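You operate a simulated robot arm through the tools that you are given. There is no shell and no other tool. Be economical: measure what you need, move in short steps, check, and stop when the job is done.

Carry out the task below with a simulated robot arm. There is one attempt and no reset: what you move stays moved.

JOB
Blow the chips off the strip in the bay of press 1.
Fine: release the feed first, shut the air and grip the feed again after; keep the scrap drawer shut; leave the other controls in the bay alone.

Only the result counts: the job must be done as asked and must still hold three seconds after the hand-in. Knocking over, shifting, dropping, spilling or breaking anything else fails it.

ROBOT AND FRAMES
A 7-joint arm with a two-finger parallel gripper, fixed in place. Base frame: the origin is at the foot of the arm, x ahead of it, y to its left, z up. Readings come in mm, degrees, newtons and seconds.
With the tool pointing down near the work surface it reaches from about 180 to 680 mm from the base axis. Its first joint turns from -66.0 to 66.0 degrees. Payload 2.4 kg.
The TCP is the grasp point between the finger pads, 30 mm short of the fingertips. In the tool frame z runs along the fingers and y along their closing line. The gripper opens to 94 mm. The fingers are 28 mm wide and 10 mm thick; the gripper's body (50 by 96 mm) begins 55 mm behind the TCP.
Orientation is that of the tool frame in the base frame, as a unit quaternion [w, x, y, z]. With the fingers straight down and closing along the base's y, the tool's x points along the base's -x, its y along +y and its z along -z.

CONTROLS
- The arm moves only by the tool jog_arm. Its argument "increments" is a list of rows, each a list of 7 numbers: the shift along the tool's x, y, z in units of 25 mm (1.0 is 25 mm), then the turn, a rotation vector about the tool's x, y, z in units of 5 degrees (1.0 is 5 degrees), then the finger opening in mm, from 0 to 94. In form: [[tx, ty, tz, rx, ry, rz, jaw], ...]. A call has 1 to 10 rows; each row shifts and turns the commanded pose from where the row before left it, along the tool's axes as they then stand. A call with a number of a shift or a turn outside -1 to 1 is refused whole. Rows are played at 5 a second. More than 50 mm and 8.6 degrees between two rows, or a gripper value outside its range, and nothing of the call is played. A pose out of reach is approached as far as the arm can. The call stops where the force on the tool passes 40 N (or 10 N more than at its start, if that is more) or the arm is blocked; 0.2 s more then pass. The fingers move at their own pace (about 153 mm/s each) and stop on an object; they squeeze with about 38 N. The grip force told is the motor's: it shows also when the fingers shut on nothing. Time passes only in rows, and 0.2 s behind the last, so rows that do not move let the fingers close. It gives the time, the measured TCP pose, the force on the tool (base axes), the opening and the grip force at its end, in the units of the frame above (readings bear some noise), with the torque about the TCP (base axes, N m) and any sound that the robot's microphone picked up.
- Cameras (640 x 400 px; columns grow to the right, rows downward): "scene" is fixed at [32.8, 468.9, 1441.3]; the picture's right is [-0.81, -0.59, 0.00], its down [-0.34, 0.47, -0.81] and it looks along [0.48, -0.66, -0.58] (base axes); focal length 360 px, centre (320, 200). "wrist" rides on the gripper at [76, 14, -102] in the tool frame; the picture's right is [-0.18, 0.98, 0.00], its down [-0.75, -0.14, -0.64] and it looks along [-0.63, -0.12, 0.77] (tool axes); focal length 243 px, centre (320, 200). There is no depth. A picture from a camera that has moved, and an enlarged one, comes with that camera's place and axes in the base frame and with its lens.
- capture(camera): a new picture of that camera. It takes no simulated time.
- close_up(camera, box): a new picture of the part [left, top, right, bottom] of that camera's present view, enlarged. It takes no simulated time.
- sign_off(): hands the job in; it is judged then, once.

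Go step by step. Nothing tells you positions but the pictures and the camera data: compare them with the known pose of the tool, close in by small moves and look again before you grip or let go. The budget is 120 turns and 76 pictures, counting those below and the enlarged ones. Unless the task says otherwise, let go and move clear before handing in, and close with one line.

The tools are called after "Emit:" by a JSON object that holds its "fn" and its "kwargs". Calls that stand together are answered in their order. jog_arm: Moves the arm, as the interface text tells. Its arguments: {"type":"object","properties":{"increments":{"type":"array","items":{"type":"array","items":{"type":"number"}}}},"required":["increments"]} The other tools are called the same way: capture (camera) takes a picture; close_up (camera, box) takes an enlarged picture of a part of a camera's view; sign_off () hands the job in.

At the start:

```text
time_s: 0.0
ee_pos: [318.7, -17.8, 1118.3]
tcp_rot: [-0.001, 0.0, 1.0, 0.0]
wrist_force: [0.9, 0.3, -1.2]
moment: [0.01, 0.01, 0.01]
width: 94.0
finger_force: 0.0
```

scene: 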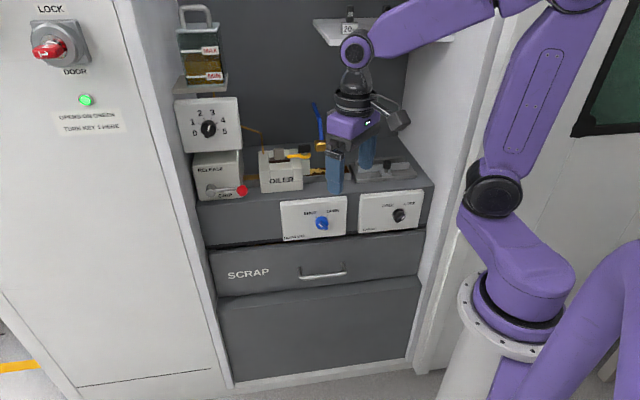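
wrist: 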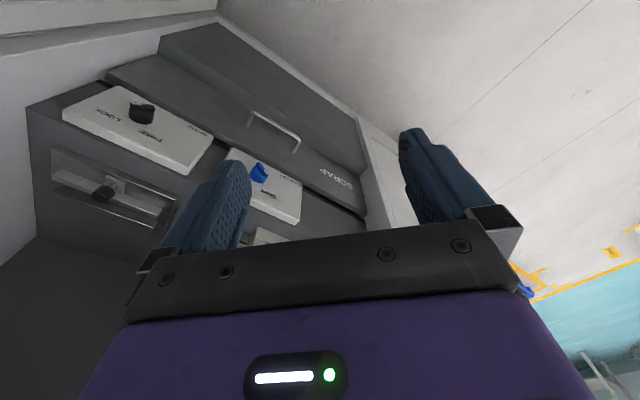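

I see a bay with several controls; I'll enlarge the scene to read the labels first.

Emit:
{"fn": "close_up", "kwargs": {"camera": "scene", "box": [170, 90, 310, 210]}}

Emit:
{"fn": "close_up", "kwargs": {"camera": "scene", "box": [270, 120, 440, 250]}}

Emit:
{"fn": "close_up", "kwargs": {"camera": "scene", "box": [160, 0, 420, 130]}}

Emit:
{"fn": "close_up", "kwargs": {"camera": "scene", "box": [20, 0, 150, 140]}}

```text
3.33 times, centred on (240, 150) of scene
camera zoom: at [32.8, 468.9, 1441.3], right [-0.81, -0.59, 0.0], down [-0.34, 0.47, -0.81], along [0.48, -0.66, -0.58], focal length 1201 px, centre (587, 367)
```

zoom: 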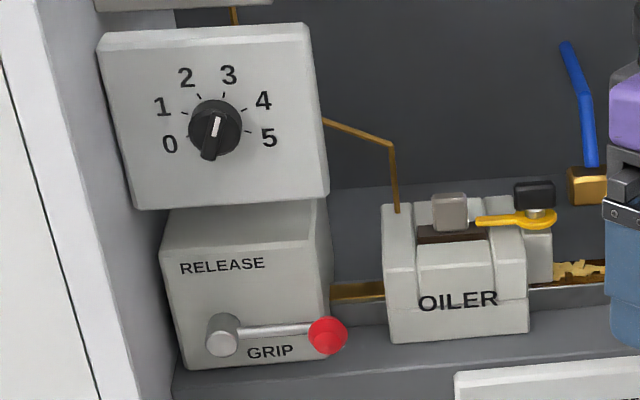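

```text
3.08 times, centred on (355, 185) of scene
camera zoom: at [32.8, 468.9, 1441.3], right [-0.81, -0.59, 0.0], down [-0.34, 0.47, -0.81], along [0.48, -0.66, -0.58], focal length 1109 px, centre (212, 246)
```

zoom: 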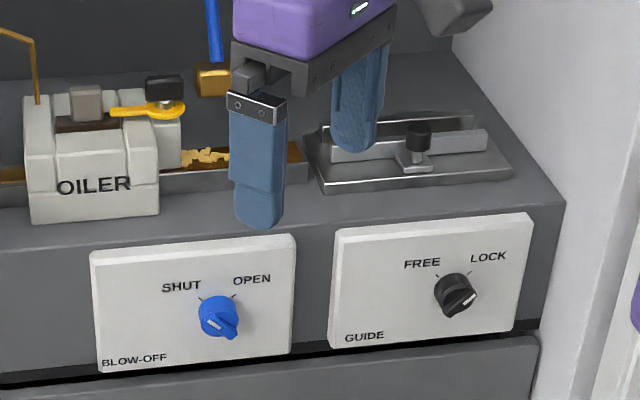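

```text
2.46 times, centred on (290, 65) of scene
camera zoom: at [32.8, 468.9, 1441.3], right [-0.81, -0.59, 0.0], down [-0.34, 0.47, -0.81], along [0.48, -0.66, -0.58], focal length 887 px, centre (394, 532)
```

zoom: 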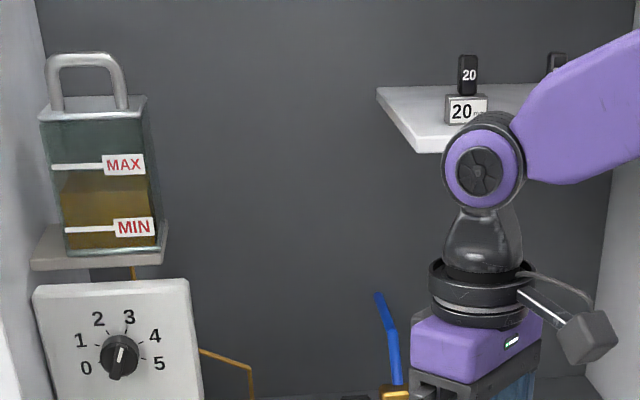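

```text
2.86 times, centred on (85, 70) of scene
camera zoom: at [32.8, 468.9, 1441.3], right [-0.81, -0.59, 0.0], down [-0.34, 0.47, -0.81], along [0.48, -0.66, -0.58], focal length 1030 px, centre (991, 571)
```

zoom: 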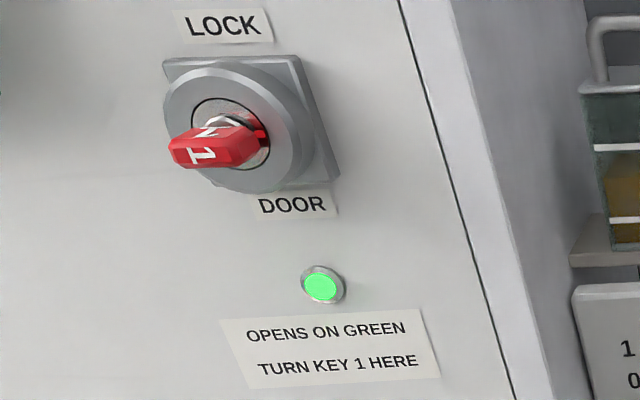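

The bay's front is turned about 45° to the base. The feed lever is far left, the blue BLOW-OFF knob is centre, and the chips lie near the nozzle. I'll zoom in on the knob, the lever and the chips.

Emit:
{"fn": "close_up", "kwargs": {"camera": "scene", "box": [275, 190, 355, 245]}}

Emit:
{"fn": "close_up", "kwargs": {"camera": "scene", "box": [185, 145, 265, 205]}}

Emit:
{"fn": "close_up", "kwargs": {"camera": "scene", "box": [255, 135, 345, 195]}}

```text
7.27 times, centred on (315, 218) of scene
camera zoom: at [32.8, 468.9, 1441.3], right [-0.81, -0.59, 0.0], down [-0.34, 0.47, -0.81], along [0.48, -0.66, -0.58], focal length 2621 px, centre (356, 73)
```

zoom: 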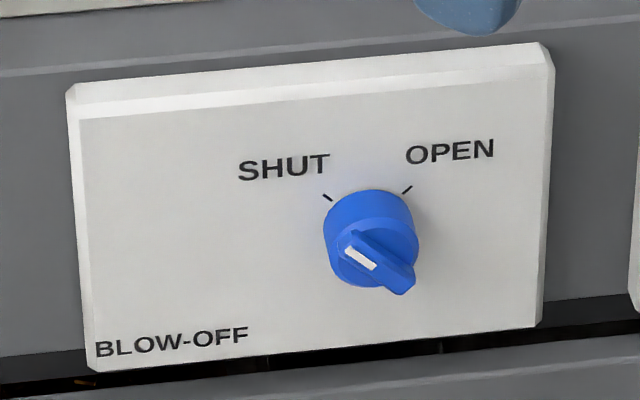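

```text
6.67 times, centred on (225, 175) of scene
camera zoom: at [32.8, 468.9, 1441.3], right [-0.81, -0.59, 0.0], down [-0.34, 0.47, -0.81], along [0.48, -0.66, -0.58], focal length 2402 px, centre (953, 367)
```

zoom: 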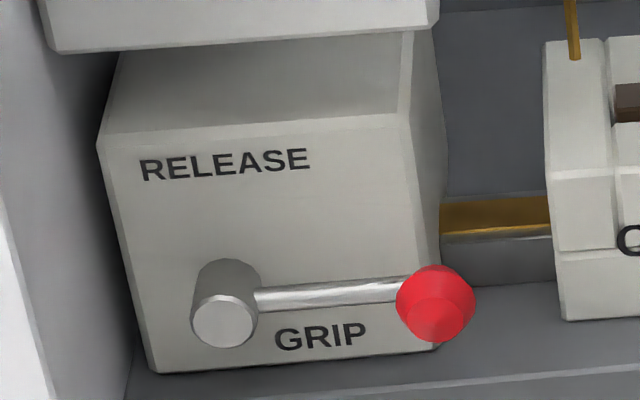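

```text
6.67 times, centred on (300, 165) of scene
camera zoom: at [32.8, 468.9, 1441.3], right [-0.81, -0.59, 0.0], down [-0.34, 0.47, -0.81], along [0.48, -0.66, -0.58], focal length 2402 px, centre (453, 433)
```

zoom: 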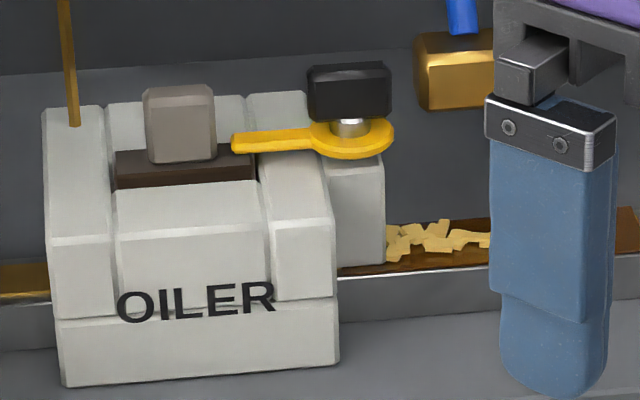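

The knob bar points to SHUT, the lever is at GRIP, and RELEASE lies above the lever pivot. I'll yaw the tool 45° to square it to the bay, then pitch it level.

Emit:
{"fn": "jog_arm", "kwargs": {"increments": [[0, 0, 0, 0, 0, 1, 40], [0, 0, 0, 0, 0, 1, 40], [0, 0, 0, 0, 0, 1, 40], [0, 0, 0, 0, 0, 1, 40], [0, 0, 0, 0, 0, 1, 40], [0, 0, 0, 0, 0, 1, 40], [0, 0, 0, 0, 0, 1, 40], [0, 0, 0, 0, 0, 1, 40], [0, 0, 0, 0, 0, 1, 40], [0, 0, 0, 0, 0, 0, 40]]}}

```text
time_s: 2.2
ee_pos: [317.8, -18.5, 1116.9]
tcp_rot: [0.001, 0.384, 0.923, 0.001]
wrist_force: [-0.3, -0.5, 1.1]
moment: [0.02, 0.0, -0.01]
width: 39.9
finger_force: 0.0
```

The yaw came out right. Now I'll pitch the tool up.

Emit:
{"fn": "jog_arm", "kwargs": {"increments": [[0, 0, 0, 0, -1, 0, 40], [0, 0, 0, 0, -1, 0, 40], [0, 0, 0, 0, -1, 0, 40], [0, 0, 0, 0, -1, 0, 40], [0, 0, 0, 0, -1, 0, 40], [0, 0, 0, 0, -1, 0, 40], [0, 0, 0, 0, -1, 0, 40], [0, 0, 0, 0, -1, 0, 40], [0, 0, 0, 0, -1, 0, 40]]}}

```text
time_s: 4.2
ee_pos: [317.6, -17.9, 1117.0]
tcp_rot: [0.354, 0.354, 0.853, -0.147]
wrist_force: [-0.9, -0.4, 0.1]
moment: [-0.01, 0.01, 0.02]
width: 39.9
finger_force: 0.0
```

Emit:
{"fn": "jog_arm", "kwargs": {"increments": [[0, 0, 0, 0, -1, 0, 40], [0, 0, 0, 0, -1, 0, 40], [0, 0, 0, 0, -1, 0, 40], [0, 0, 0, 0, -1, 0, 40], [0, 0, 0, 0, -1, 0, 40], [0, 0, 0, 0, -1, 0, 40], [0, 0, 0, 0, -1, 0, 40], [0, 0, 0, 0, -1, 0, 40], [0, 0, 0, 0, -1, 0, 40]]}}

Emit:
{"fn": "capture", "kwargs": {"camera": "wrist"}}

Emit:
{"fn": "capture", "kwargs": {"camera": "scene"}}

```text
time_s: 6.2
ee_pos: [316.5, -18.3, 1118.0]
tcp_rot: [0.655, 0.271, 0.652, -0.271]
wrist_force: [-0.8, 0.0, 0.0]
moment: [0.0, 0.0, 0.01]
width: 39.9
finger_force: 0.0
```

```text
66 pictures are left
camera wrist: at [255.6, 65.6, 1042.5], right [0.69, 0.7, 0.18], down [-0.56, 0.35, 0.75], along [0.46, -0.62, 0.63], focal length 243 px, centre (320, 200)
```

wrist: 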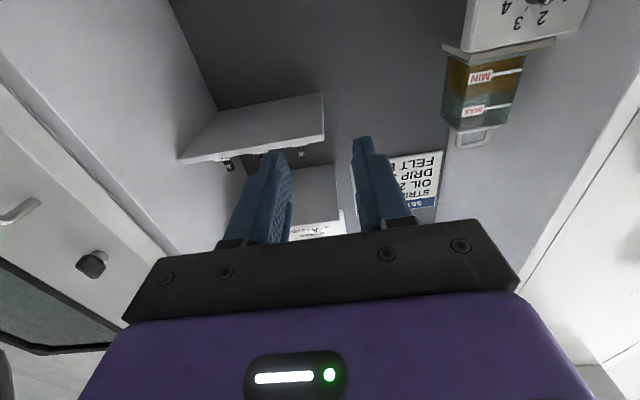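

```text
65 pictures are left
```

scene: 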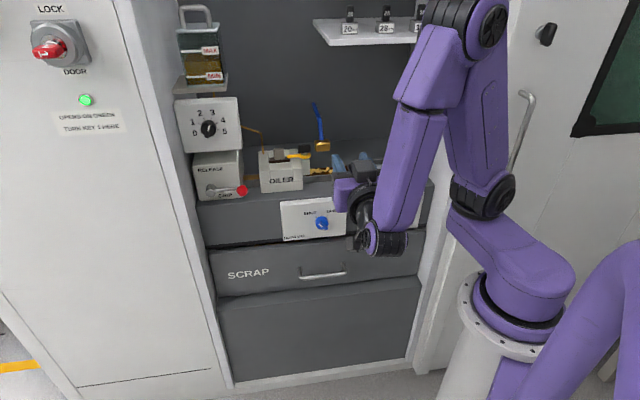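

The tool is now level and facing the bay. I'll move left and down, still well in front of the bay, toward the feed lever.

Emit:
{"fn": "jog_arm", "kwargs": {"increments": [[0.8, 1, 0, 0, 0, 0, 40], [0.8, 1, 0, 0, 0, 0, 40], [0.8, 1, 0, 0, 0, 0, 40], [0.8, 1, 0, 0, 0, 0, 40], [0.8, 1, 0, 0, 0, 0, 40], [0.8, 1, 0, 0, 0, 0, 40], [0.8, 1, 0, 0, 0, 0, 40], [0.8, 1, 0, 0, 0, 0, 40], [0.8, 0, 0, 0, 0, 0, 40], [0.8, 0, 0, 0, 0, 0, 40]]}}

Emit:
{"fn": "jog_arm", "kwargs": {"increments": [[0, 0, 0.5, 0, 0, 1, 60], [0, 0, 0.5, 0, 0, 1, 60], [0, 0, 0.5, 0, 0, 1, 60], [0, 0, 0.5, 0, 0, 1, 60], [0, 0, 0.5, 0, 0, 1, 60], [0, 0, 0.5, 0, 0, 1, 60], [0, 0, 0.5, 0, 0, 1, 60], [0, 0, 0.5, 0, 0, 1, 60], [0, 0, 0.5, 0, 0, 1, 60]]}}

Emit:
{"fn": "jog_arm", "kwargs": {"increments": [[0, 0, 0, 0, 0, 1, 60], [0, 0, 0, 0, 0, 1, 60], [0, 0, 0, 0, 0, 1, 60], [0, 0, 0, 0, 0, 1, 60], [0, 0, 0, 0, 0, 1, 60], [0, 0, 0, 0, 0, 1, 60], [0, 0, 0, 0, 0, 1, 60], [0, 0, 0, 0, 0, 1, 60], [0, 0, 0, 0, 0, 1, 60]]}}

Emit:
{"fn": "capture", "kwargs": {"camera": "wrist"}}

Emit:
{"fn": "capture", "kwargs": {"camera": "scene"}}

```text
time_s: 8.4
ee_pos: [458.2, 122.9, 915.2]
tcp_rot: [0.654, 0.269, 0.653, -0.27]
wrist_force: [0.0, 0.2, 0.1]
moment: [0.01, -0.02, -0.01]
width: 39.8
finger_force: 0.0
```

```text
time_s: 10.4
ee_pos: [581.2, 85.5, 912.5]
tcp_rot: [0.707, 0.5, 0.5, 0.001]
wrist_force: [-1.2, -0.9, 0.5]
moment: [-0.01, -0.01, 0.02]
width: 60.2
finger_force: 0.1
out of reach, approached as far as the arm can: row 6, 7, 8, 9
```

```text
time_s: 12.4
ee_pos: [585.9, 89.2, 912.6]
tcp_rot: [0.7, 0.561, 0.433, 0.088]
wrist_force: [-0.5, -0.2, -0.2]
moment: [-0.01, 0.0, -0.04]
width: 60.0
finger_force: 0.1
out of reach, approached as far as the arm can: row 1, 4, 5, 6, 7, 8, 9
```

```text
64 pictures are left
camera wrist: at [564.5, 215.5, 886.8], right [0.24, 0.24, 0.94], down [-0.96, -0.05, 0.26], along [0.11, -0.97, 0.22], focal length 243 px, centre (320, 200)
```

wrist: 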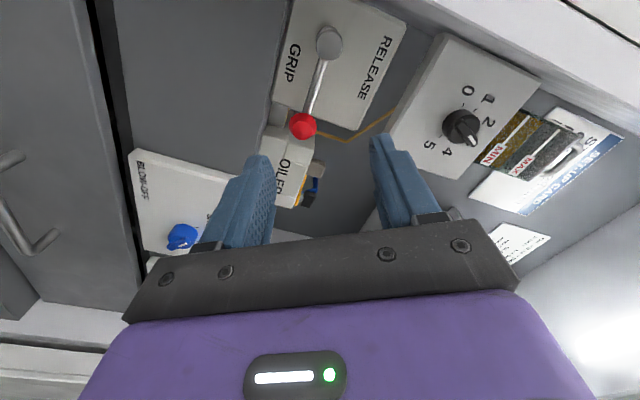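

```text
63 pictures are left
```

scene: 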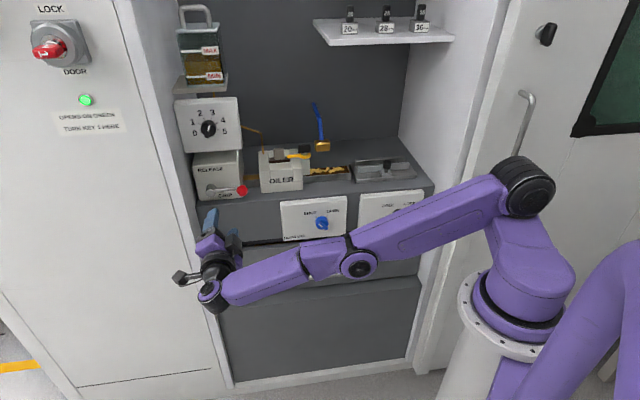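

The lever is in view, but this oblique pose sits at the arm's limit. I'll test where the commanded pose stands, then go to a more radial pointing.

Emit:
{"fn": "jog_arm", "kwargs": {"increments": [[0, 0, -0.5, 0, 0, -1, 60], [0, 0, -0.5, 0, 0, -1, 60], [0, 0, -0.5, 0, 0, -1, 60], [0, 0, -0.5, 0, 0, -1, 60], [0, 0, -0.5, 0, 0, -1, 60], [0, 0, -0.5, 0, 0, -1, 60]]}}

```text
time_s: 13.8
ee_pos: [530.3, 143.4, 912.9]
tcp_rot: [0.699, 0.429, 0.564, -0.096]
wrist_force: [0.8, 0.4, -0.1]
moment: [0.02, -0.03, 0.0]
width: 60.0
finger_force: 0.1
```

Emit:
{"fn": "jog_arm", "kwargs": {"increments": [[0, 0, 0, -0.87, 0.5, 0, 60], [0, 0, 0, -0.87, 0.5, 0, 60], [0, 0, 0, -0.87, 0.5, 0, 60], [0, 0, 0, -0.87, 0.5, 0, 60], [0, 0, 0, -0.87, 0.5, 0, 60], [0, 0, 0, -0.87, 0.5, 0, 60]]}}

Emit:
{"fn": "jog_arm", "kwargs": {"increments": [[0, 0, 0, 0, 0, 1, 60], [0, 0, 0, 0, 0, 1, 60], [0, 0, 0, 0, 0, 1, 60], [0, 0, 0, 0, 0, 1, 60], [0, 0, 0, 0, 0, 1, 60], [0, 0, 0, 0, 0, 1, 60], [0, 0, 0, 0, 0, 1, 60], [0, 0, 0, 0, 0, 1, 60], [0, 0, 0, 0, 0, 1, 60], [0, 0, 0, 0, 0, 1, 60]]}}

```text
time_s: 15.2
ee_pos: [585.0, 206.6, 873.6]
tcp_rot: [0.7, 0.269, 0.656, 0.09]
wrist_force: [-0.2, -0.7, -0.4]
moment: [0.02, 0.02, -0.02]
width: 60.1
finger_force: 0.1
out of reach, approached as far as the arm can: row 1, 2, 3, 4, 5, 6
```

```text
time_s: 17.4
ee_pos: [580.2, 224.2, 895.5]
tcp_rot: [0.656, 0.416, 0.579, 0.246]
wrist_force: [0.1, 0.1, -0.4]
moment: [0.0, 0.02, 0.02]
width: 60.0
finger_force: 0.0
out of reach, approached as far as the arm can: row 5, 6, 7, 8, 9, 10
```

Emit:
{"fn": "capture", "kwargs": {"camera": "scene"}}

```text
62 pictures are left
```

scene: 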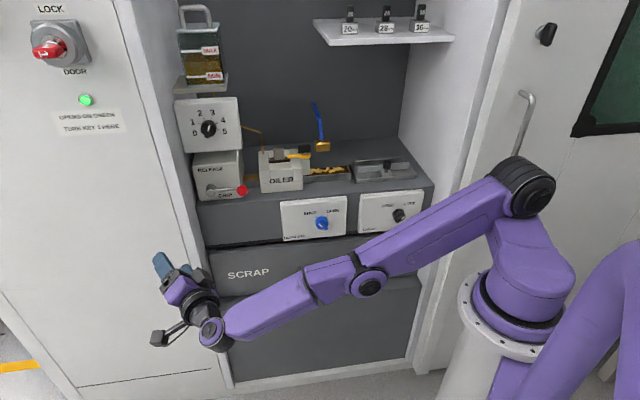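

The tool points right but sits too far left. I'll shift it right about 230 mm, clear in front of the bay.

Emit:
{"fn": "jog_arm", "kwargs": {"increments": [[-0.76, -0.51, 0, 0, 0, 0, 60], [-0.76, -0.51, 0, 0, 0, 0, 60], [-0.76, -0.51, 0, 0, 0, 0, 60], [-0.76, -0.51, 0, 0, 0, 0, 60], [-0.76, -0.51, 0, 0, 0, 0, 60], [-0.76, -0.51, 0, 0, 0, 0, 60], [-0.76, -0.51, 0, 0, 0, 0, 60], [-0.76, -0.51, 0, 0, 0, 0, 60], [-0.76, -0.51, 0, 0, 0, 0, 60], [-0.76, -0.51, 0, 0, 0, 0, 60]]}}

Emit:
{"fn": "jog_arm", "kwargs": {"increments": [[0, 0, 0, 0, 0, 1, 60], [0, 0, 0, 0, 0, 1, 60], [0, 0, 0, 0, 0, 1, 60], [0, 0, 0, 0, 0, 1, 60], [0, 0, 0, 0, 0, 1, 60], [0, 0, 0, 0, 0, 1, 60], [0, 0, 0, 0, 0, 0.8, 60]]}}

Emit:
{"fn": "capture", "kwargs": {"camera": "scene"}}

Emit:
{"fn": "capture", "kwargs": {"camera": "wrist"}}

```text
time_s: 19.6
ee_pos: [580.2, 224.3, 894.4]
tcp_rot: [0.656, 0.416, 0.579, 0.246]
wrist_force: [-0.2, 0.1, -0.8]
moment: [0.01, 0.02, 0.02]
width: 60.1
finger_force: 0.1
out of reach, approached as far as the arm can: row 1, 2, 3, 4, 5, 6, 7, 8, 9, 10
```

```text
time_s: 21.2
ee_pos: [572.7, 244.3, 921.4]
tcp_rot: [0.642, 0.439, 0.569, 0.266]
wrist_force: [-0.6, 0.5, -0.7]
moment: [0.02, 0.02, -0.01]
width: 60.0
finger_force: 0.0
out of reach, approached as far as the arm can: row 1, 2, 3, 4, 5, 6, 7
```

```text
61 pictures are left
```

scene: 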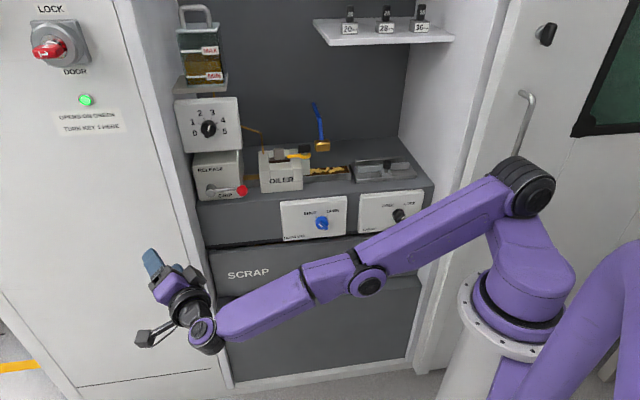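

```text
60 pictures are left
camera wrist: at [492.8, 343.5, 899.5], right [0.12, 0.31, 0.94], down [-0.8, -0.53, 0.27], along [0.59, -0.79, 0.19], focal length 243 px, centre (320, 200)
```

wrist: 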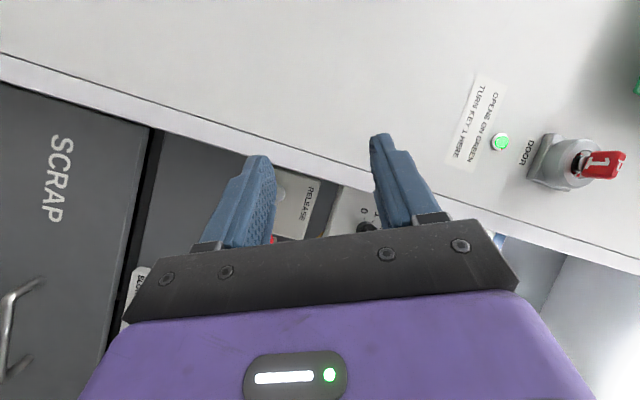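

This branch is at a joint limit, so I'll roll back the other way and check what becomes reachable.

Emit:
{"fn": "jog_arm", "kwargs": {"increments": [[0, 0, -0.4, 0, 0, -1, 60], [0, 0, -0.4, 0, 0, -1, 60], [0, 0, -0.4, 0, 0, -1, 60], [0, 0, -0.4, 0, 0, -1, 60], [0, 0, -0.4, 0, 0, -1, 60], [0, 0, -0.4, 0, 0, -1, 60], [0, 0, 0, 0, 0, -1, 60], [0, 0, 0, 0, 0, -1, 60], [0, 0, 0, 0, 0, -1, 60], [0, 0, 0, 0, 0, -1, 60]]}}

```text
time_s: 23.4
ee_pos: [525.0, 275.3, 915.6]
tcp_rot: [0.695, 0.158, 0.7, -0.031]
wrist_force: [-0.1, -0.1, 0.2]
moment: [0.05, 0.0, 0.0]
width: 60.0
finger_force: 0.0
out of reach, approached as far as the arm can: row 2, 3, 4, 6
```

Emit:
{"fn": "jog_arm", "kwargs": {"increments": [[-0.18, -1, 0, 0, 0, 0, 60], [-0.18, -1, 0, 0, 0, 0, 60], [-0.18, -1, 0, 0, 0, 0, 60], [-0.18, -1, 0, 0, 0, 0, 60], [-0.18, -1, 0, 0, 0, 0, 60], [-0.18, -1, 0, 0, 0, 0, 60], [-0.18, -1, 0, 0, 0, 0, 60], [-0.18, -1, 0, 0, 0, 0, 60], [-0.18, -1, 0, 0, 0, 0, 60], [-0.18, -1, 0, 0, 0, 0, 60]]}}

Emit:
{"fn": "capture", "kwargs": {"camera": "scene"}}

```text
time_s: 25.6
ee_pos: [519.7, 123.0, 931.8]
tcp_rot: [0.695, 0.159, 0.701, -0.034]
wrist_force: [-1.1, -0.6, 0.7]
moment: [-0.01, -0.01, -0.02]
width: 59.9
finger_force: 0.0
out of reach, approached as far as the arm can: row 1, 6, 7, 8, 9, 10
```

```text
59 pictures are left
```

scene: 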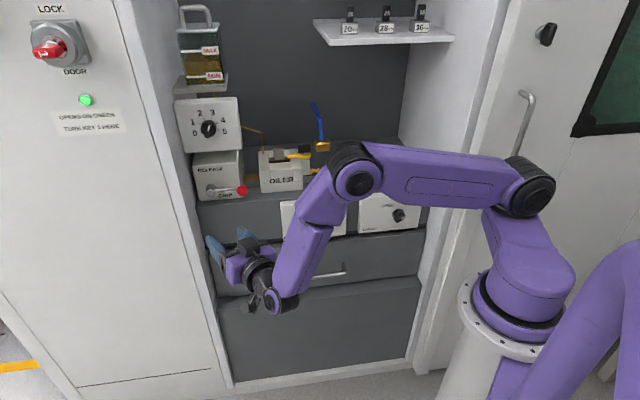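

Emit:
{"fn": "jog_arm", "kwargs": {"increments": [[0, 0, 0.8, 0, 0, 0, 60], [0, 0, 0.8, 0, 0, 0, 60], [-0.18, -1, 0.2, 0, 0, 0, 60], [-0.18, -1, 0.2, 0, 0, 0, 60], [-0.18, -1, 0.2, 0, 0, 0, 60], [-0.18, -1, 0.2, 0, 0, 0, 60], [-0.18, -1, 0.2, 0, 0, 0, 60]]}}

```text
time_s: 27.2
ee_pos: [603.6, 41.2, 952.6]
tcp_rot: [0.695, 0.159, 0.701, -0.034]
wrist_force: [-0.3, -0.3, 0.0]
moment: [0.02, -0.02, 0.01]
width: 60.3
finger_force: 0.1
out of reach, approached as far as the arm can: row 3, 4, 5, 6, 7
```

Emit:
{"fn": "jog_arm", "kwargs": {"increments": [[0, 0, 0, 0, 0, -1, 60], [0, 0, 0, 0, 0, -1, 60], [0, 0, 0, 0, 0, -1, 60], [0, 0, 0, 0, 0, -1, 60], [0, 0, 0, 0, 0, -1, 60], [0, 0, 0, 0, 0, -1, 60], [0, 0, 0, 0, 0, -1, 60], [0, 0, 0, 0, 0, -1, 60]]}}

Emit:
{"fn": "jog_arm", "kwargs": {"increments": [[0.5, -0.85, 0, 0, 0, 0, 60], [0.5, -0.85, 0, 0, 0, 0, 60], [0.5, -0.85, 0, 0, 0, 0, 60], [0.5, -0.85, 0, 0, 0, 0, 60], [0.5, -0.85, 0, 0, 0, 0, 60]]}}

```text
time_s: 29.0
ee_pos: [603.4, 41.0, 952.9]
tcp_rot: [0.643, -0.091, 0.712, -0.268]
wrist_force: [0.6, 0.1, 0.3]
moment: [-0.02, -0.01, 0.02]
width: 59.8
finger_force: 0.0
```

```text
time_s: 30.2
ee_pos: [571.5, -78.1, 953.9]
tcp_rot: [0.643, -0.09, 0.712, -0.267]
wrist_force: [0.6, 0.4, -0.1]
moment: [-0.04, 0.0, -0.02]
width: 59.9
finger_force: 0.0
```

Negative roll frees the motion. I'll roll on to -90° (fingers closing vertically) for the lever and check that the range continues beyond that.

Emit:
{"fn": "jog_arm", "kwargs": {"increments": [[0, 0, 0, 0, 0, -1, 60], [0, 0, 0, 0, 0, -1, 60], [0, 0, 0, 0, 0, -1, 60], [0, 0, 0, 0, 0, -1, 60], [0, 0, 0, 0, 0, -1, 60], [0, 0, 0, 0, 0, -1, 60], [0, 0, 0, 0, 0, -1, 60], [0, 0, 0, 0, 0, -1, 60], [0, 0, 0, 0, 0, -1, 60], [0, 0, 0, 0, 0, -1, 60]]}}

Emit:
{"fn": "jog_arm", "kwargs": {"increments": [[0, 0, 0, 0, 0, -1, 60], [0, 0, 0, 0, 0, -1, 60], [0, 0, 0, 0, 0, -1, 60], [0, 0, 0, 0, 0, -1, 60], [0, 0, 0, 0, 0, -1, 60], [0, 0, 0, 0, 0, -1, 60], [0, 0, 0, 0, 0, -1, 60], [0, 0, 0, 0, 0, -1, 60], [0, 0, 0, 0, 0, -1, 60], [0, 0, 0, 0, 0, -1, 60]]}}

Emit:
{"fn": "jog_arm", "kwargs": {"increments": [[0, 0, 0, 0, 0, -1, 60], [0, 0, 0, 0, 0, -1, 60], [0, 0, 0, 0, 0, -1, 60], [0, 0, 0, 0, 0, -1, 60], [0, 0, 0, 0, 0, -1, 60], [0, 0, 0, 0, 0, -1, 60], [0, 0, 0, 0, 0, -1, 60], [0, 0, 0, 0, 0, -1, 60], [0, 0, 0, 0, 0, -1, 60], [0, 0, 0, 0, 0, -1, 60]]}}

Emit:
{"fn": "capture", "kwargs": {"camera": "wrist"}}

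Emit:
{"fn": "capture", "kwargs": {"camera": "scene"}}

```text
time_s: 32.4
ee_pos: [571.7, -75.4, 950.6]
tcp_rot: [0.469, -0.384, 0.607, -0.515]
wrist_force: [0.5, -0.6, 0.4]
moment: [-0.01, 0.05, -0.01]
width: 60.1
finger_force: 0.1
```

```text
time_s: 34.6
ee_pos: [572.3, -75.8, 951.2]
tcp_rot: [-0.207, 0.604, -0.387, 0.664]
wrist_force: [1.0, -1.1, -0.3]
moment: [-0.01, 0.01, -0.03]
width: 59.9
finger_force: 0.2
```

```text
time_s: 36.8
ee_pos: [571.5, -76.0, 951.4]
tcp_rot: [0.092, 0.712, -0.096, 0.69]
wrist_force: [1.0, 0.0, 0.2]
moment: [0.01, 0.01, -0.01]
width: 59.8
finger_force: 0.1
```

```text
58 pictures are left
camera wrist: at [471.0, -62.5, 1031.6], right [-0.26, -0.95, -0.19], down [-0.6, 0.31, -0.73], along [0.75, -0.08, -0.65], focal length 243 px, centre (320, 200)
```

wrist: 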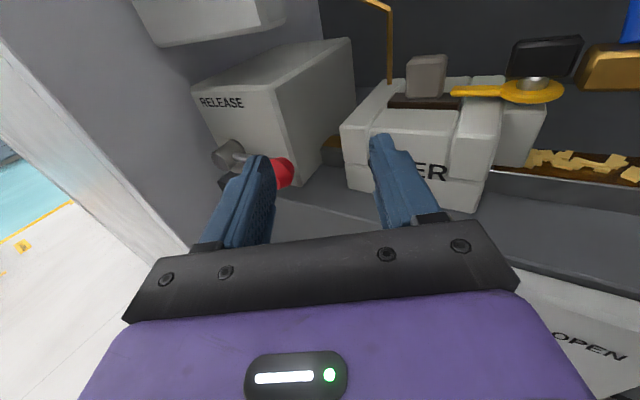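

```text
57 pictures are left
```

scene: 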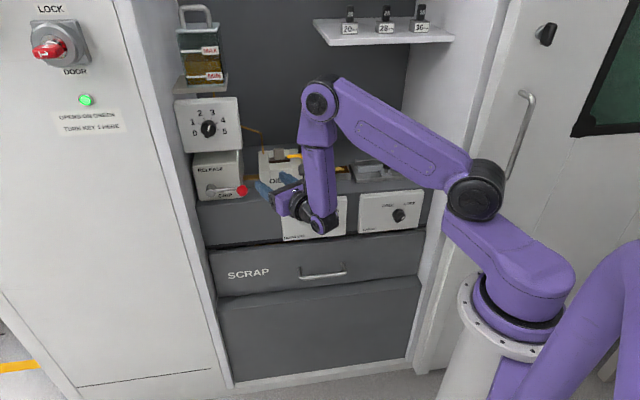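

The camera is now upright with a good view of the lever. I place the ball at about (670,-54,906) and the pivot at about (730,2,908). I'll roll back to -90° so the fingers straddle the ball vertically, and approach to 30 mm short.

Emit:
{"fn": "jog_arm", "kwargs": {"increments": [[0, 0, 0, 0, 0, 1, 60], [0, 0, 0, 0, 0, 1, 60], [0, 0, 0, 0, 0, 1, 60], [0, 0, 0, 0, 0, 1, 60], [0, 0, 0, 0, 0, 1, 60], [0, 0, 0, 0, 0, 1, 60], [0, 0, 0, 0, 0, 1, 60], [0, 0, 0, 0, 0, 1, 60], [0, 0, 0, 0, 0, 1, 60], [0, 0, 0, 0, 0, 1, 60]]}}

Emit:
{"fn": "jog_arm", "kwargs": {"increments": [[0, 0, 0, 0, 0, 1, 60], [0, 0, 0, 0, 0, 1, 60], [0, 0, 0, 0, 0, 1, 60], [0, 0, 0, 0, 0, 1, 60], [0, 0, 0, 0, 0, 1, 60], [0, 0, 0, 0, 0, 1, 60], [0, 0, 0, 0, 0, 1, 60], [0, 0, 0, 0, 0, 1, 60]]}}

Emit:
{"fn": "jog_arm", "kwargs": {"increments": [[-0.63, 0.6, 0.4, 0, 0, 0, 60], [-0.63, 0.6, 0.4, 0, 0, 0, 60], [-0.63, 0.6, 0.4, 0, 0, 0, 60], [0, 0, 0.4, 0, 0, 0, 60]]}}

Emit:
{"fn": "capture", "kwargs": {"camera": "wrist"}}

Emit:
{"fn": "close_up", "kwargs": {"camera": "scene", "box": [185, 145, 305, 235]}}

```text
time_s: 39.0
ee_pos: [572.2, -76.1, 951.5]
tcp_rot: [-0.209, 0.604, -0.389, 0.664]
wrist_force: [-0.1, 0.5, 0.5]
moment: [-0.02, 0.02, 0.02]
width: 59.9
finger_force: 0.1
```

```text
time_s: 40.8
ee_pos: [571.2, -77.1, 951.5]
tcp_rot: [0.423, -0.434, 0.572, -0.552]
wrist_force: [0.0, 0.5, 0.3]
moment: [-0.01, 0.03, -0.01]
width: 60.1
finger_force: 0.0
```

```text
time_s: 41.8
ee_pos: [621.3, -39.4, 905.4]
tcp_rot: [0.423, -0.434, 0.572, -0.552]
wrist_force: [-0.4, -0.1, -0.6]
moment: [-0.01, 0.0, 0.0]
width: 60.0
finger_force: 0.1
```

```text
56 pictures are left
camera wrist: at [502.6, -84.8, 893.5], right [0.02, 0.19, -0.98], down [-0.42, 0.89, 0.16], along [0.91, 0.41, 0.1], focal length 243 px, centre (320, 200)
```

wrist: 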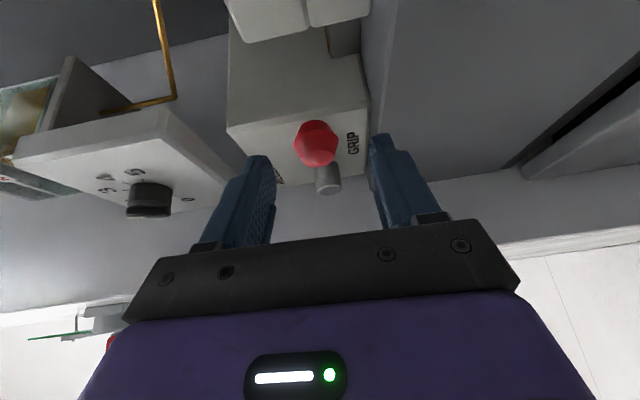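

```text
4.44 times, centred on (245, 190) of scene
camera zoom: at [32.7, 469.0, 1441.3], right [-0.81, -0.59, 0.0], down [-0.34, 0.47, -0.81], along [0.48, -0.66, -0.58], focal length 1602 px, centre (653, 244)
```

zoom: 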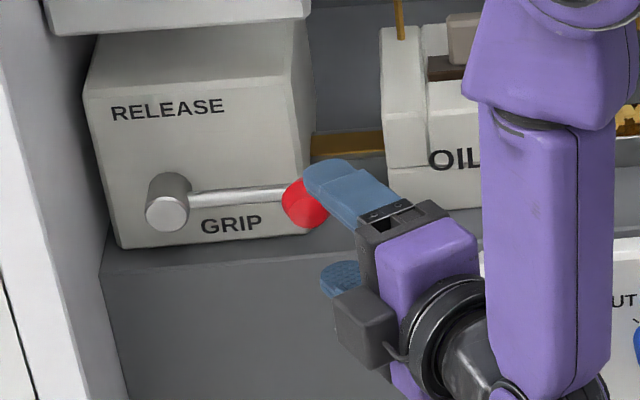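

The ball is centred between the fingers. I'll narrow the gap and advance 33 mm so they straddle it.

Emit:
{"fn": "jog_arm", "kwargs": {"increments": [[0, 0, 0, 0, 0, 0, 44], [0, 0, 0.67, 0, 0, 0, 44], [0, 0, 0.66, 0, 0, 0, 42]]}}

Emit:
{"fn": "capture", "kwargs": {"camera": "wrist"}}

Emit:
{"fn": "close_up", "kwargs": {"camera": "scene", "box": [185, 145, 305, 235]}}

```text
time_s: 42.6
ee_pos: [654.3, -50.4, 903.6]
tcp_rot: [0.423, -0.435, 0.572, -0.552]
wrist_force: [0.3, -0.3, 0.7]
moment: [-0.01, -0.01, -0.01]
width: 42.1
finger_force: 0.0
```

```text
54 pictures are left
camera wrist: at [534.6, -94.4, 893.0], right [0.02, 0.19, -0.98], down [-0.42, 0.89, 0.16], along [0.91, 0.41, 0.1], focal length 243 px, centre (320, 200)
```

wrist: 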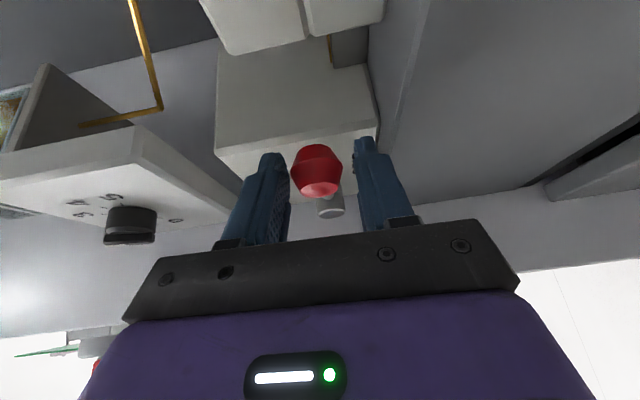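

```text
4.44 times, centred on (245, 190) of scene
camera zoom: at [32.7, 468.9, 1441.3], right [-0.81, -0.59, 0.0], down [-0.34, 0.47, -0.81], along [0.48, -0.66, -0.58], focal length 1602 px, centre (653, 244)
```

zoom: 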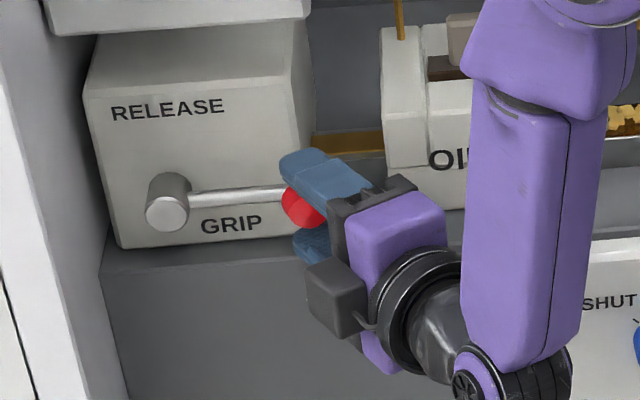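

The ball is straddled. I'll narrow to 34 mm and raise it along the first 25° of the arc.

Emit:
{"fn": "jog_arm", "kwargs": {"increments": [[0, 0, 0, 0, 0, 0, 34], [0.002, -0.286, 0.006, 0, 0, -1, 34], [0.005, -0.285, 0.019, 0, 0, -1, 34], [0.008, -0.284, 0.031, 0, 0, -1, 34], [0.011, -0.283, 0.043, 0, 0, -1, 34], [0.014, -0.28, 0.055, 0, 0, -1, 34]]}}

Emit:
{"fn": "close_up", "kwargs": {"camera": "scene", "box": [185, 145, 305, 235]}}

```text
time_s: 44.0
ee_pos: [659.6, -46.6, 938.3]
tcp_rot: [-0.293, 0.549, -0.463, 0.631]
wrist_force: [-0.2, -0.5, -2.2]
moment: [0.03, 0.02, 0.02]
width: 35.5
finger_force: 0.7
```

```text
4.44 times, centred on (245, 190) of scene
camera zoom: at [32.8, 468.9, 1441.3], right [-0.81, -0.59, 0.0], down [-0.34, 0.47, -0.81], along [0.48, -0.66, -0.58], focal length 1602 px, centre (653, 244)
```

zoom: 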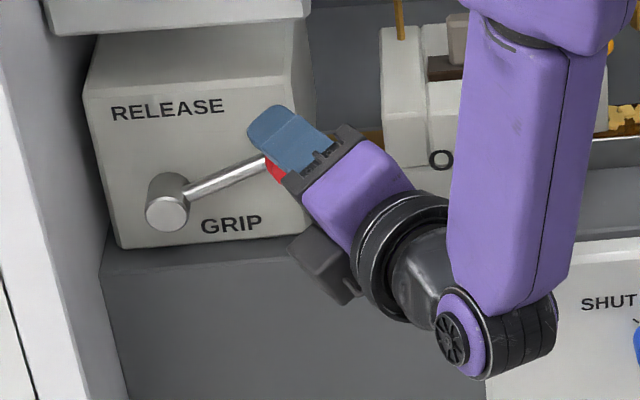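

The lever is following nicely at about 25°. I'll continue along the arc.

Emit:
{"fn": "jog_arm", "kwargs": {"increments": [[0.016, -0.278, 0.066, 0, 0, -1, 34], [0.017, -0.275, 0.077, 0, 0, -1, 34], [0.0185, -0.272, 0.087, 0, 0, -1, 34], [0.019, -0.269, 0.097, 0, 0, -1, 34], [0.019, -0.265, 0.105, 0, 0, -1, 34], [0.0185, -0.262, 0.113, 0, 0, -1, 34], [0.017, -0.259, 0.121, 0, 0, -1, 34]]}}

Emit:
{"fn": "close_up", "kwargs": {"camera": "scene", "box": [185, 145, 305, 235]}}

```text
time_s: 45.3
ee_pos: [671.5, -35.7, 959.5]
tcp_rot: [-0.131, 0.649, -0.329, 0.673]
wrist_force: [-14.4, -2.0, -0.3]
moment: [-0.01, 0.11, -0.51]
width: 36.7
finger_force: 3.4
stopped in row 6: the force on the tool passed its limit at 45 N (the readings are from after the stop); the commanded pose is now the measured one
```

```text
4.44 times, centred on (245, 190) of scene
camera zoom: at [32.4, 468.9, 1441.4], right [-0.81, -0.59, 0.0], down [-0.34, 0.47, -0.81], along [0.48, -0.66, -0.58], focal length 1602 px, centre (653, 244)
```

zoom: 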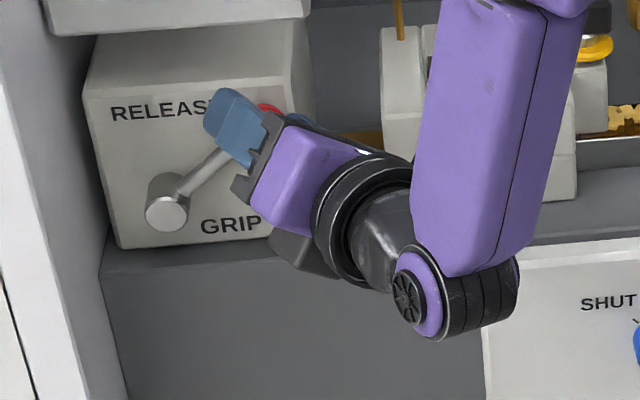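

It hit resistance near 45–50°. I'll check whether a finger touches the box or the lever reached a stop.

Emit:
{"fn": "capture", "kwargs": {"camera": "wrist"}}

Emit:
{"fn": "close_up", "kwargs": {"camera": "scene", "box": [195, 155, 255, 200]}}

```text
50 pictures are left
camera wrist: at [560.9, -63.5, 1017.8], right [-0.22, -0.63, -0.75], down [-0.49, 0.73, -0.47], along [0.84, 0.26, -0.47], focal length 243 px, centre (320, 200)
```

wrist: 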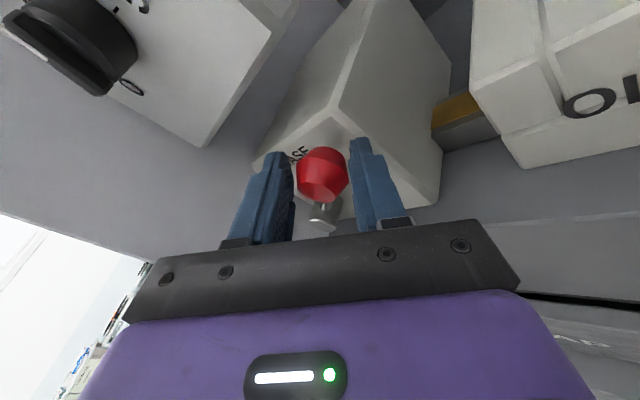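

```text
8.89 times, centred on (225, 178) of scene
camera zoom: at [32.4, 468.9, 1441.4], right [-0.81, -0.59, 0.0], down [-0.34, 0.47, -0.81], along [0.48, -0.66, -0.58], focal length 3203 px, centre (1164, 400)
```

zoom: 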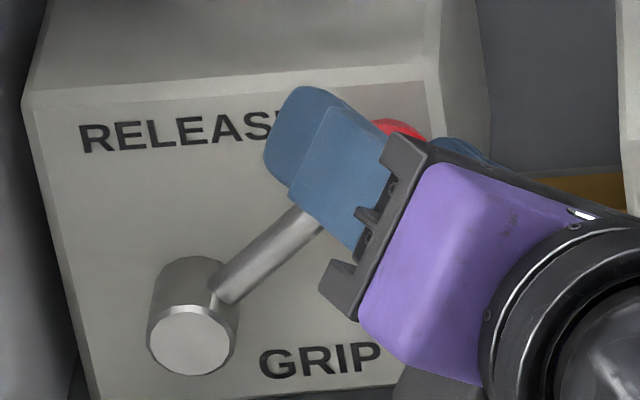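

The right fingertip looks to be touching the box edge. I'll back off slightly and yaw the tool 15° more square to the box.

Emit:
{"fn": "jog_arm", "kwargs": {"increments": [[0, 0, -0.16, 0, 0, 0, 36], [-0.04, -0.049, 0, -0.777, 0.63, 0, 36], [-0.04, -0.049, 0, -0.777, 0.63, 0, 36], [-0.04, -0.049, 0, -0.777, 0.63, 0, 36]]}}

Emit:
{"fn": "capture", "kwargs": {"camera": "wrist"}}

```text
time_s: 46.3
ee_pos: [670.6, -28.5, 960.6]
tcp_rot: [-0.04, 0.601, -0.404, 0.689]
wrist_force: [-0.6, -0.4, 0.3]
moment: [0.03, -0.01, 0.02]
width: 35.9
finger_force: 0.1
```

```text
48 pictures are left
camera wrist: at [556.0, -25.6, 1018.9], right [-0.37, -0.56, -0.74], down [-0.28, 0.83, -0.48], along [0.88, 0.03, -0.47], focal length 243 px, centre (320, 200)
```

wrist: 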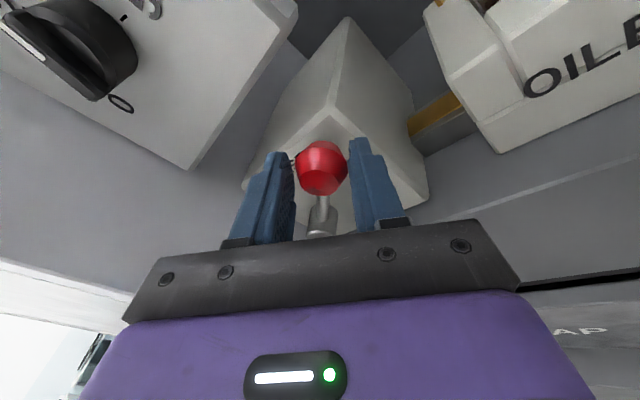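

Emit:
{"fn": "jog_arm", "kwargs": {"increments": [[0.004, -0.28, 0.055, 0, 0, -1, 35], [0.004, -0.28, 0.06, 0, 0, -1, 35], [0.004, -0.28, 0.065, 0, 0, -1, 35], [0.004, -0.28, 0.068, 0, 0, -1, 35]]}}

Emit:
{"fn": "close_up", "kwargs": {"camera": "scene", "box": [185, 145, 265, 205]}}

```text
time_s: 47.3
ee_pos: [689.2, -11.1, 974.7]
tcp_rot: [0.082, 0.662, -0.291, 0.685]
wrist_force: [-0.7, -2.1, -0.3]
moment: [-0.03, -0.02, -0.03]
width: 36.6
finger_force: 1.3
```

```text
6.67 times, centred on (225, 175) of scene
camera zoom: at [32.7, 468.9, 1441.4], right [-0.81, -0.59, 0.0], down [-0.34, 0.47, -0.81], along [0.48, -0.66, -0.58], focal length 2402 px, centre (953, 367)
```

zoom: 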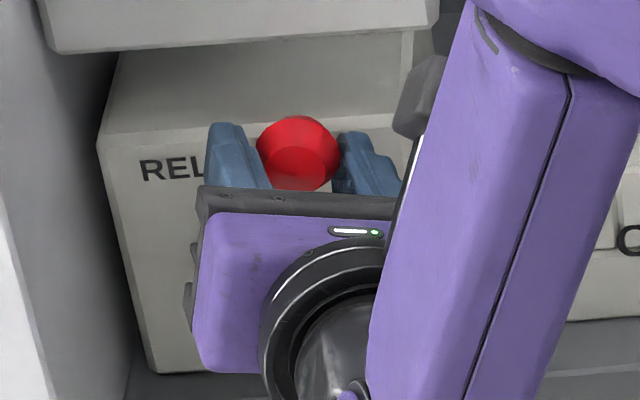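

The lever is moving freely again at about 65°. I'll continue.

Emit:
{"fn": "jog_arm", "kwargs": {"increments": [[0.004, -0.28, 0.07, 0, 0, -1, 35], [0.004, -0.28, 0.072, 0, 0, -1, 35], [0.003, -0.28, 0.073, 0, 0, -0.8, 35]]}}

Emit:
{"fn": "close_up", "kwargs": {"camera": "scene", "box": [185, 145, 265, 205]}}

Emit:
{"fn": "capture", "kwargs": {"camera": "wrist"}}

```text
time_s: 48.1
ee_pos: [703.8, -5.1, 976.5]
tcp_rot: [0.171, 0.693, -0.216, 0.666]
wrist_force: [-22.8, -21.5, -11.5]
moment: [0.4, -0.23, -0.45]
width: 52.5
finger_force: 15.0
```

```text
6.67 times, centred on (225, 175) of scene
camera zoom: at [32.4, 468.3, 1441.6], right [-0.81, -0.59, 0.0], down [-0.34, 0.47, -0.81], along [0.48, -0.66, -0.58], focal length 2402 px, centre (953, 367)
```

zoom: 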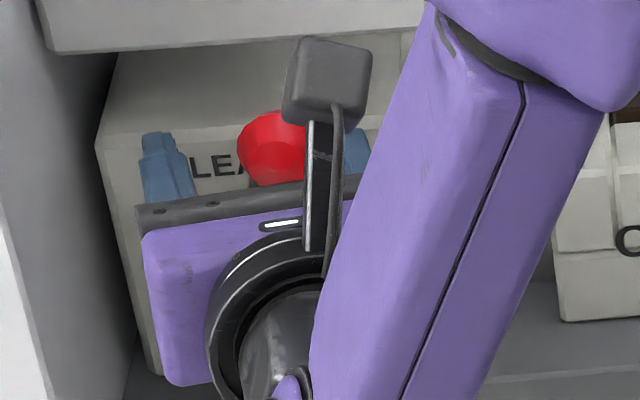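

```text
45 pictures are left
camera wrist: at [609.8, 32.8, 1058.3], right [-0.52, -0.82, -0.23], down [-0.49, 0.51, -0.71], along [0.7, -0.25, -0.67], focal length 243 px, centre (320, 200)
```

wrist: 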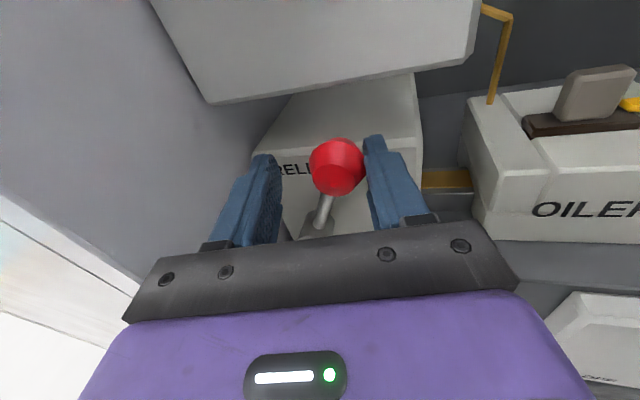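

The jaw was pushed open against the lever's end stop at about 68°, so the feed is at RELEASE. I'll open the fingers and withdraw straight back.

Emit:
{"fn": "jog_arm", "kwargs": {"increments": [[0, -0.3, 0, 0, 0, 0, 56], [0, 0.3, 0, 0, 0, 0, 64], [0, 0, -0.6, 0, 0, 0, 66], [0, 0, -1, 0, 0, 0, 66], [0, 0, -1, 0, 0, 0, 66], [0, 0, -1, 0, 0, 0, 66], [0, 0, -1, 0, 0, 0, 66]]}}

Emit:
{"fn": "close_up", "kwargs": {"camera": "scene", "box": [185, 145, 345, 255]}}

Emit:
{"fn": "capture", "kwargs": {"camera": "wrist"}}

```text
time_s: 49.7
ee_pos: [605.5, 64.1, 985.5]
tcp_rot: [0.163, 0.693, -0.208, 0.671]
wrist_force: [0.4, 0.2, -1.0]
moment: [-0.01, 0.0, 0.02]
width: 66.0
finger_force: 0.2
```

```text
3.64 times, centred on (265, 200) of scene
camera zoom: at [32.8, 468.9, 1441.3], right [-0.81, -0.59, 0.0], down [-0.34, 0.47, -0.81], along [0.48, -0.66, -0.58], focal length 1310 px, centre (520, 200)
```

zoom: 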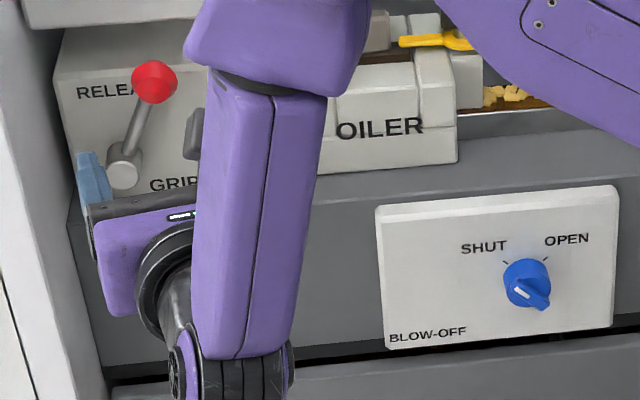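

```text
43 pictures are left
camera wrist: at [510.3, 98.7, 1066.7], right [-0.5, -0.83, -0.24], down [-0.49, 0.5, -0.71], along [0.71, -0.24, -0.66], focal length 243 px, centre (320, 200)
```

wrist: 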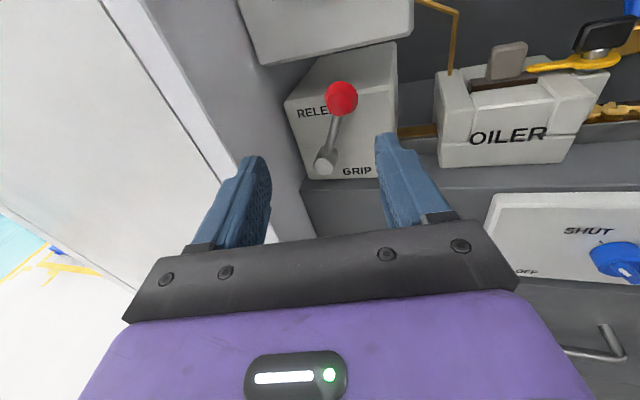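

The feed is released and the lever holds. Next I'll move to the front of the BLOW-OFF knob and square the tool to the panel.

Emit:
{"fn": "jog_arm", "kwargs": {"increments": [[0, 0.5, -1, 0, 0.5, 0, 66], [-0.85, 0.95, -0.1, 0, 0, 0, 66], [-0.85, 0.95, -0.1, 0, 0, 0, 66], [-0.85, 0.95, -0.1, 0, 0, 0, 66], [-0.85, 0.95, -0.1, 0, 0, 0, 66], [-0.85, 0.95, -0.1, 0, 0, 0, 66], [-0.85, 0.95, -0.1, 0, 0, 0, 66], [-0.85, 0.95, -0.1, -1, 0, 0, 66], [-0.85, 0.95, 0, -1, 0, 0, 66], [-0.85, 0.95, 0, -1, 0, 0, 66]]}}

Emit:
{"fn": "capture", "kwargs": {"camera": "wrist"}}

Emit:
{"fn": "capture", "kwargs": {"camera": "scene"}}

```text
time_s: 51.9
ee_pos: [453.7, -97.8, 784.0]
tcp_rot: [0.256, 0.65, -0.294, 0.652]
wrist_force: [-0.6, 0.2, -0.2]
moment: [0.04, -0.02, 0.02]
width: 65.8
finger_force: 0.0
```

```text
42 pictures are left
camera wrist: at [369.1, -36.2, 861.9], right [-0.7, -0.68, -0.23], down [-0.33, 0.59, -0.73], along [0.64, -0.44, -0.64], focal length 243 px, centre (320, 200)
```

wrist: 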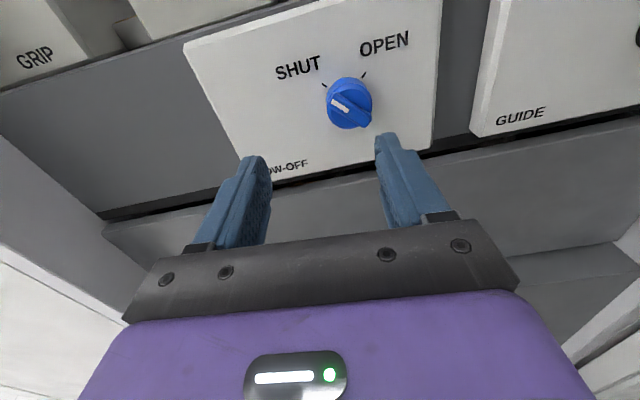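

```text
41 pictures are left
```

scene: 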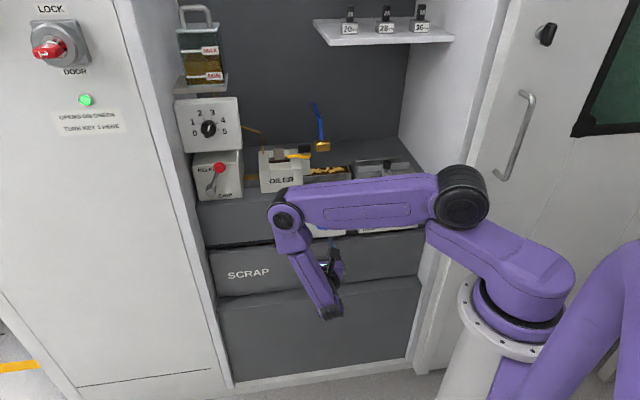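

By triangulation the knob bar is near L=-225, z≈790, with its front at D≈468. I'll centre on it and roll 48° so the fingers sit across the bar.

Emit:
{"fn": "jog_arm", "kwargs": {"increments": [[0.13, 0.52, 0, 0, 0, 0, 50], [0.17, 0.52, 0, 0, 0.2, 0, 50], [0, 0, 0, 0, 0, -1, 50], [0, 0, 0, 0, 0, -1, 50], [0, 0, 0, 0, 0, -1, 50], [0, 0, 0, 0, 0, -1, 50], [0, 0, 0, 0, 0, -1, 50], [0, 0, 0, 0, 0, -1, 50], [0, 0, 0, 0, 0, -1, 50], [0, 0, 0, 0, 0, -1, 50]]}}

Emit:
{"fn": "jog_arm", "kwargs": {"increments": [[0, 0, 0, 0, 0, -1, 50], [0, 0, 0, 0, 0, -0.6, 50]]}}

Emit:
{"fn": "capture", "kwargs": {"camera": "wrist"}}

```text
time_s: 54.1
ee_pos: [434.5, -118.0, 789.0]
tcp_rot: [0.468, 0.705, -0.053, 0.53]
wrist_force: [-0.7, 0.7, 0.8]
moment: [0.0, -0.02, 0.02]
width: 50.2
finger_force: 0.2
```

```text
time_s: 54.7
ee_pos: [434.6, -117.6, 789.7]
tcp_rot: [0.503, 0.707, -0.003, 0.497]
wrist_force: [-0.3, 0.1, 0.4]
moment: [0.01, -0.01, -0.03]
width: 49.9
finger_force: 0.0
```

```text
40 pictures are left
camera wrist: at [394.7, -12.3, 854.1], right [-0.59, -0.58, 0.57], down [-0.76, 0.16, -0.63], along [0.28, -0.8, -0.53], focal length 243 px, centre (320, 200)
```

wrist: 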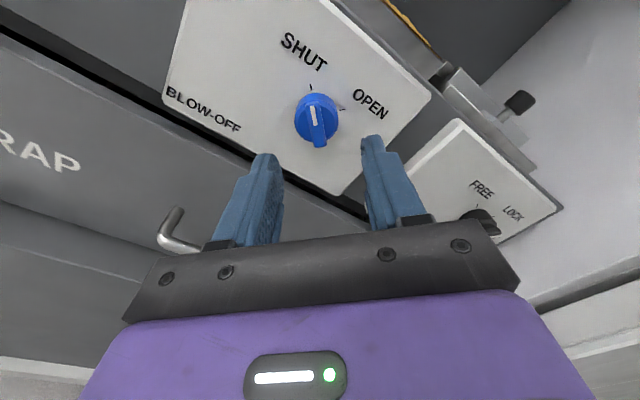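

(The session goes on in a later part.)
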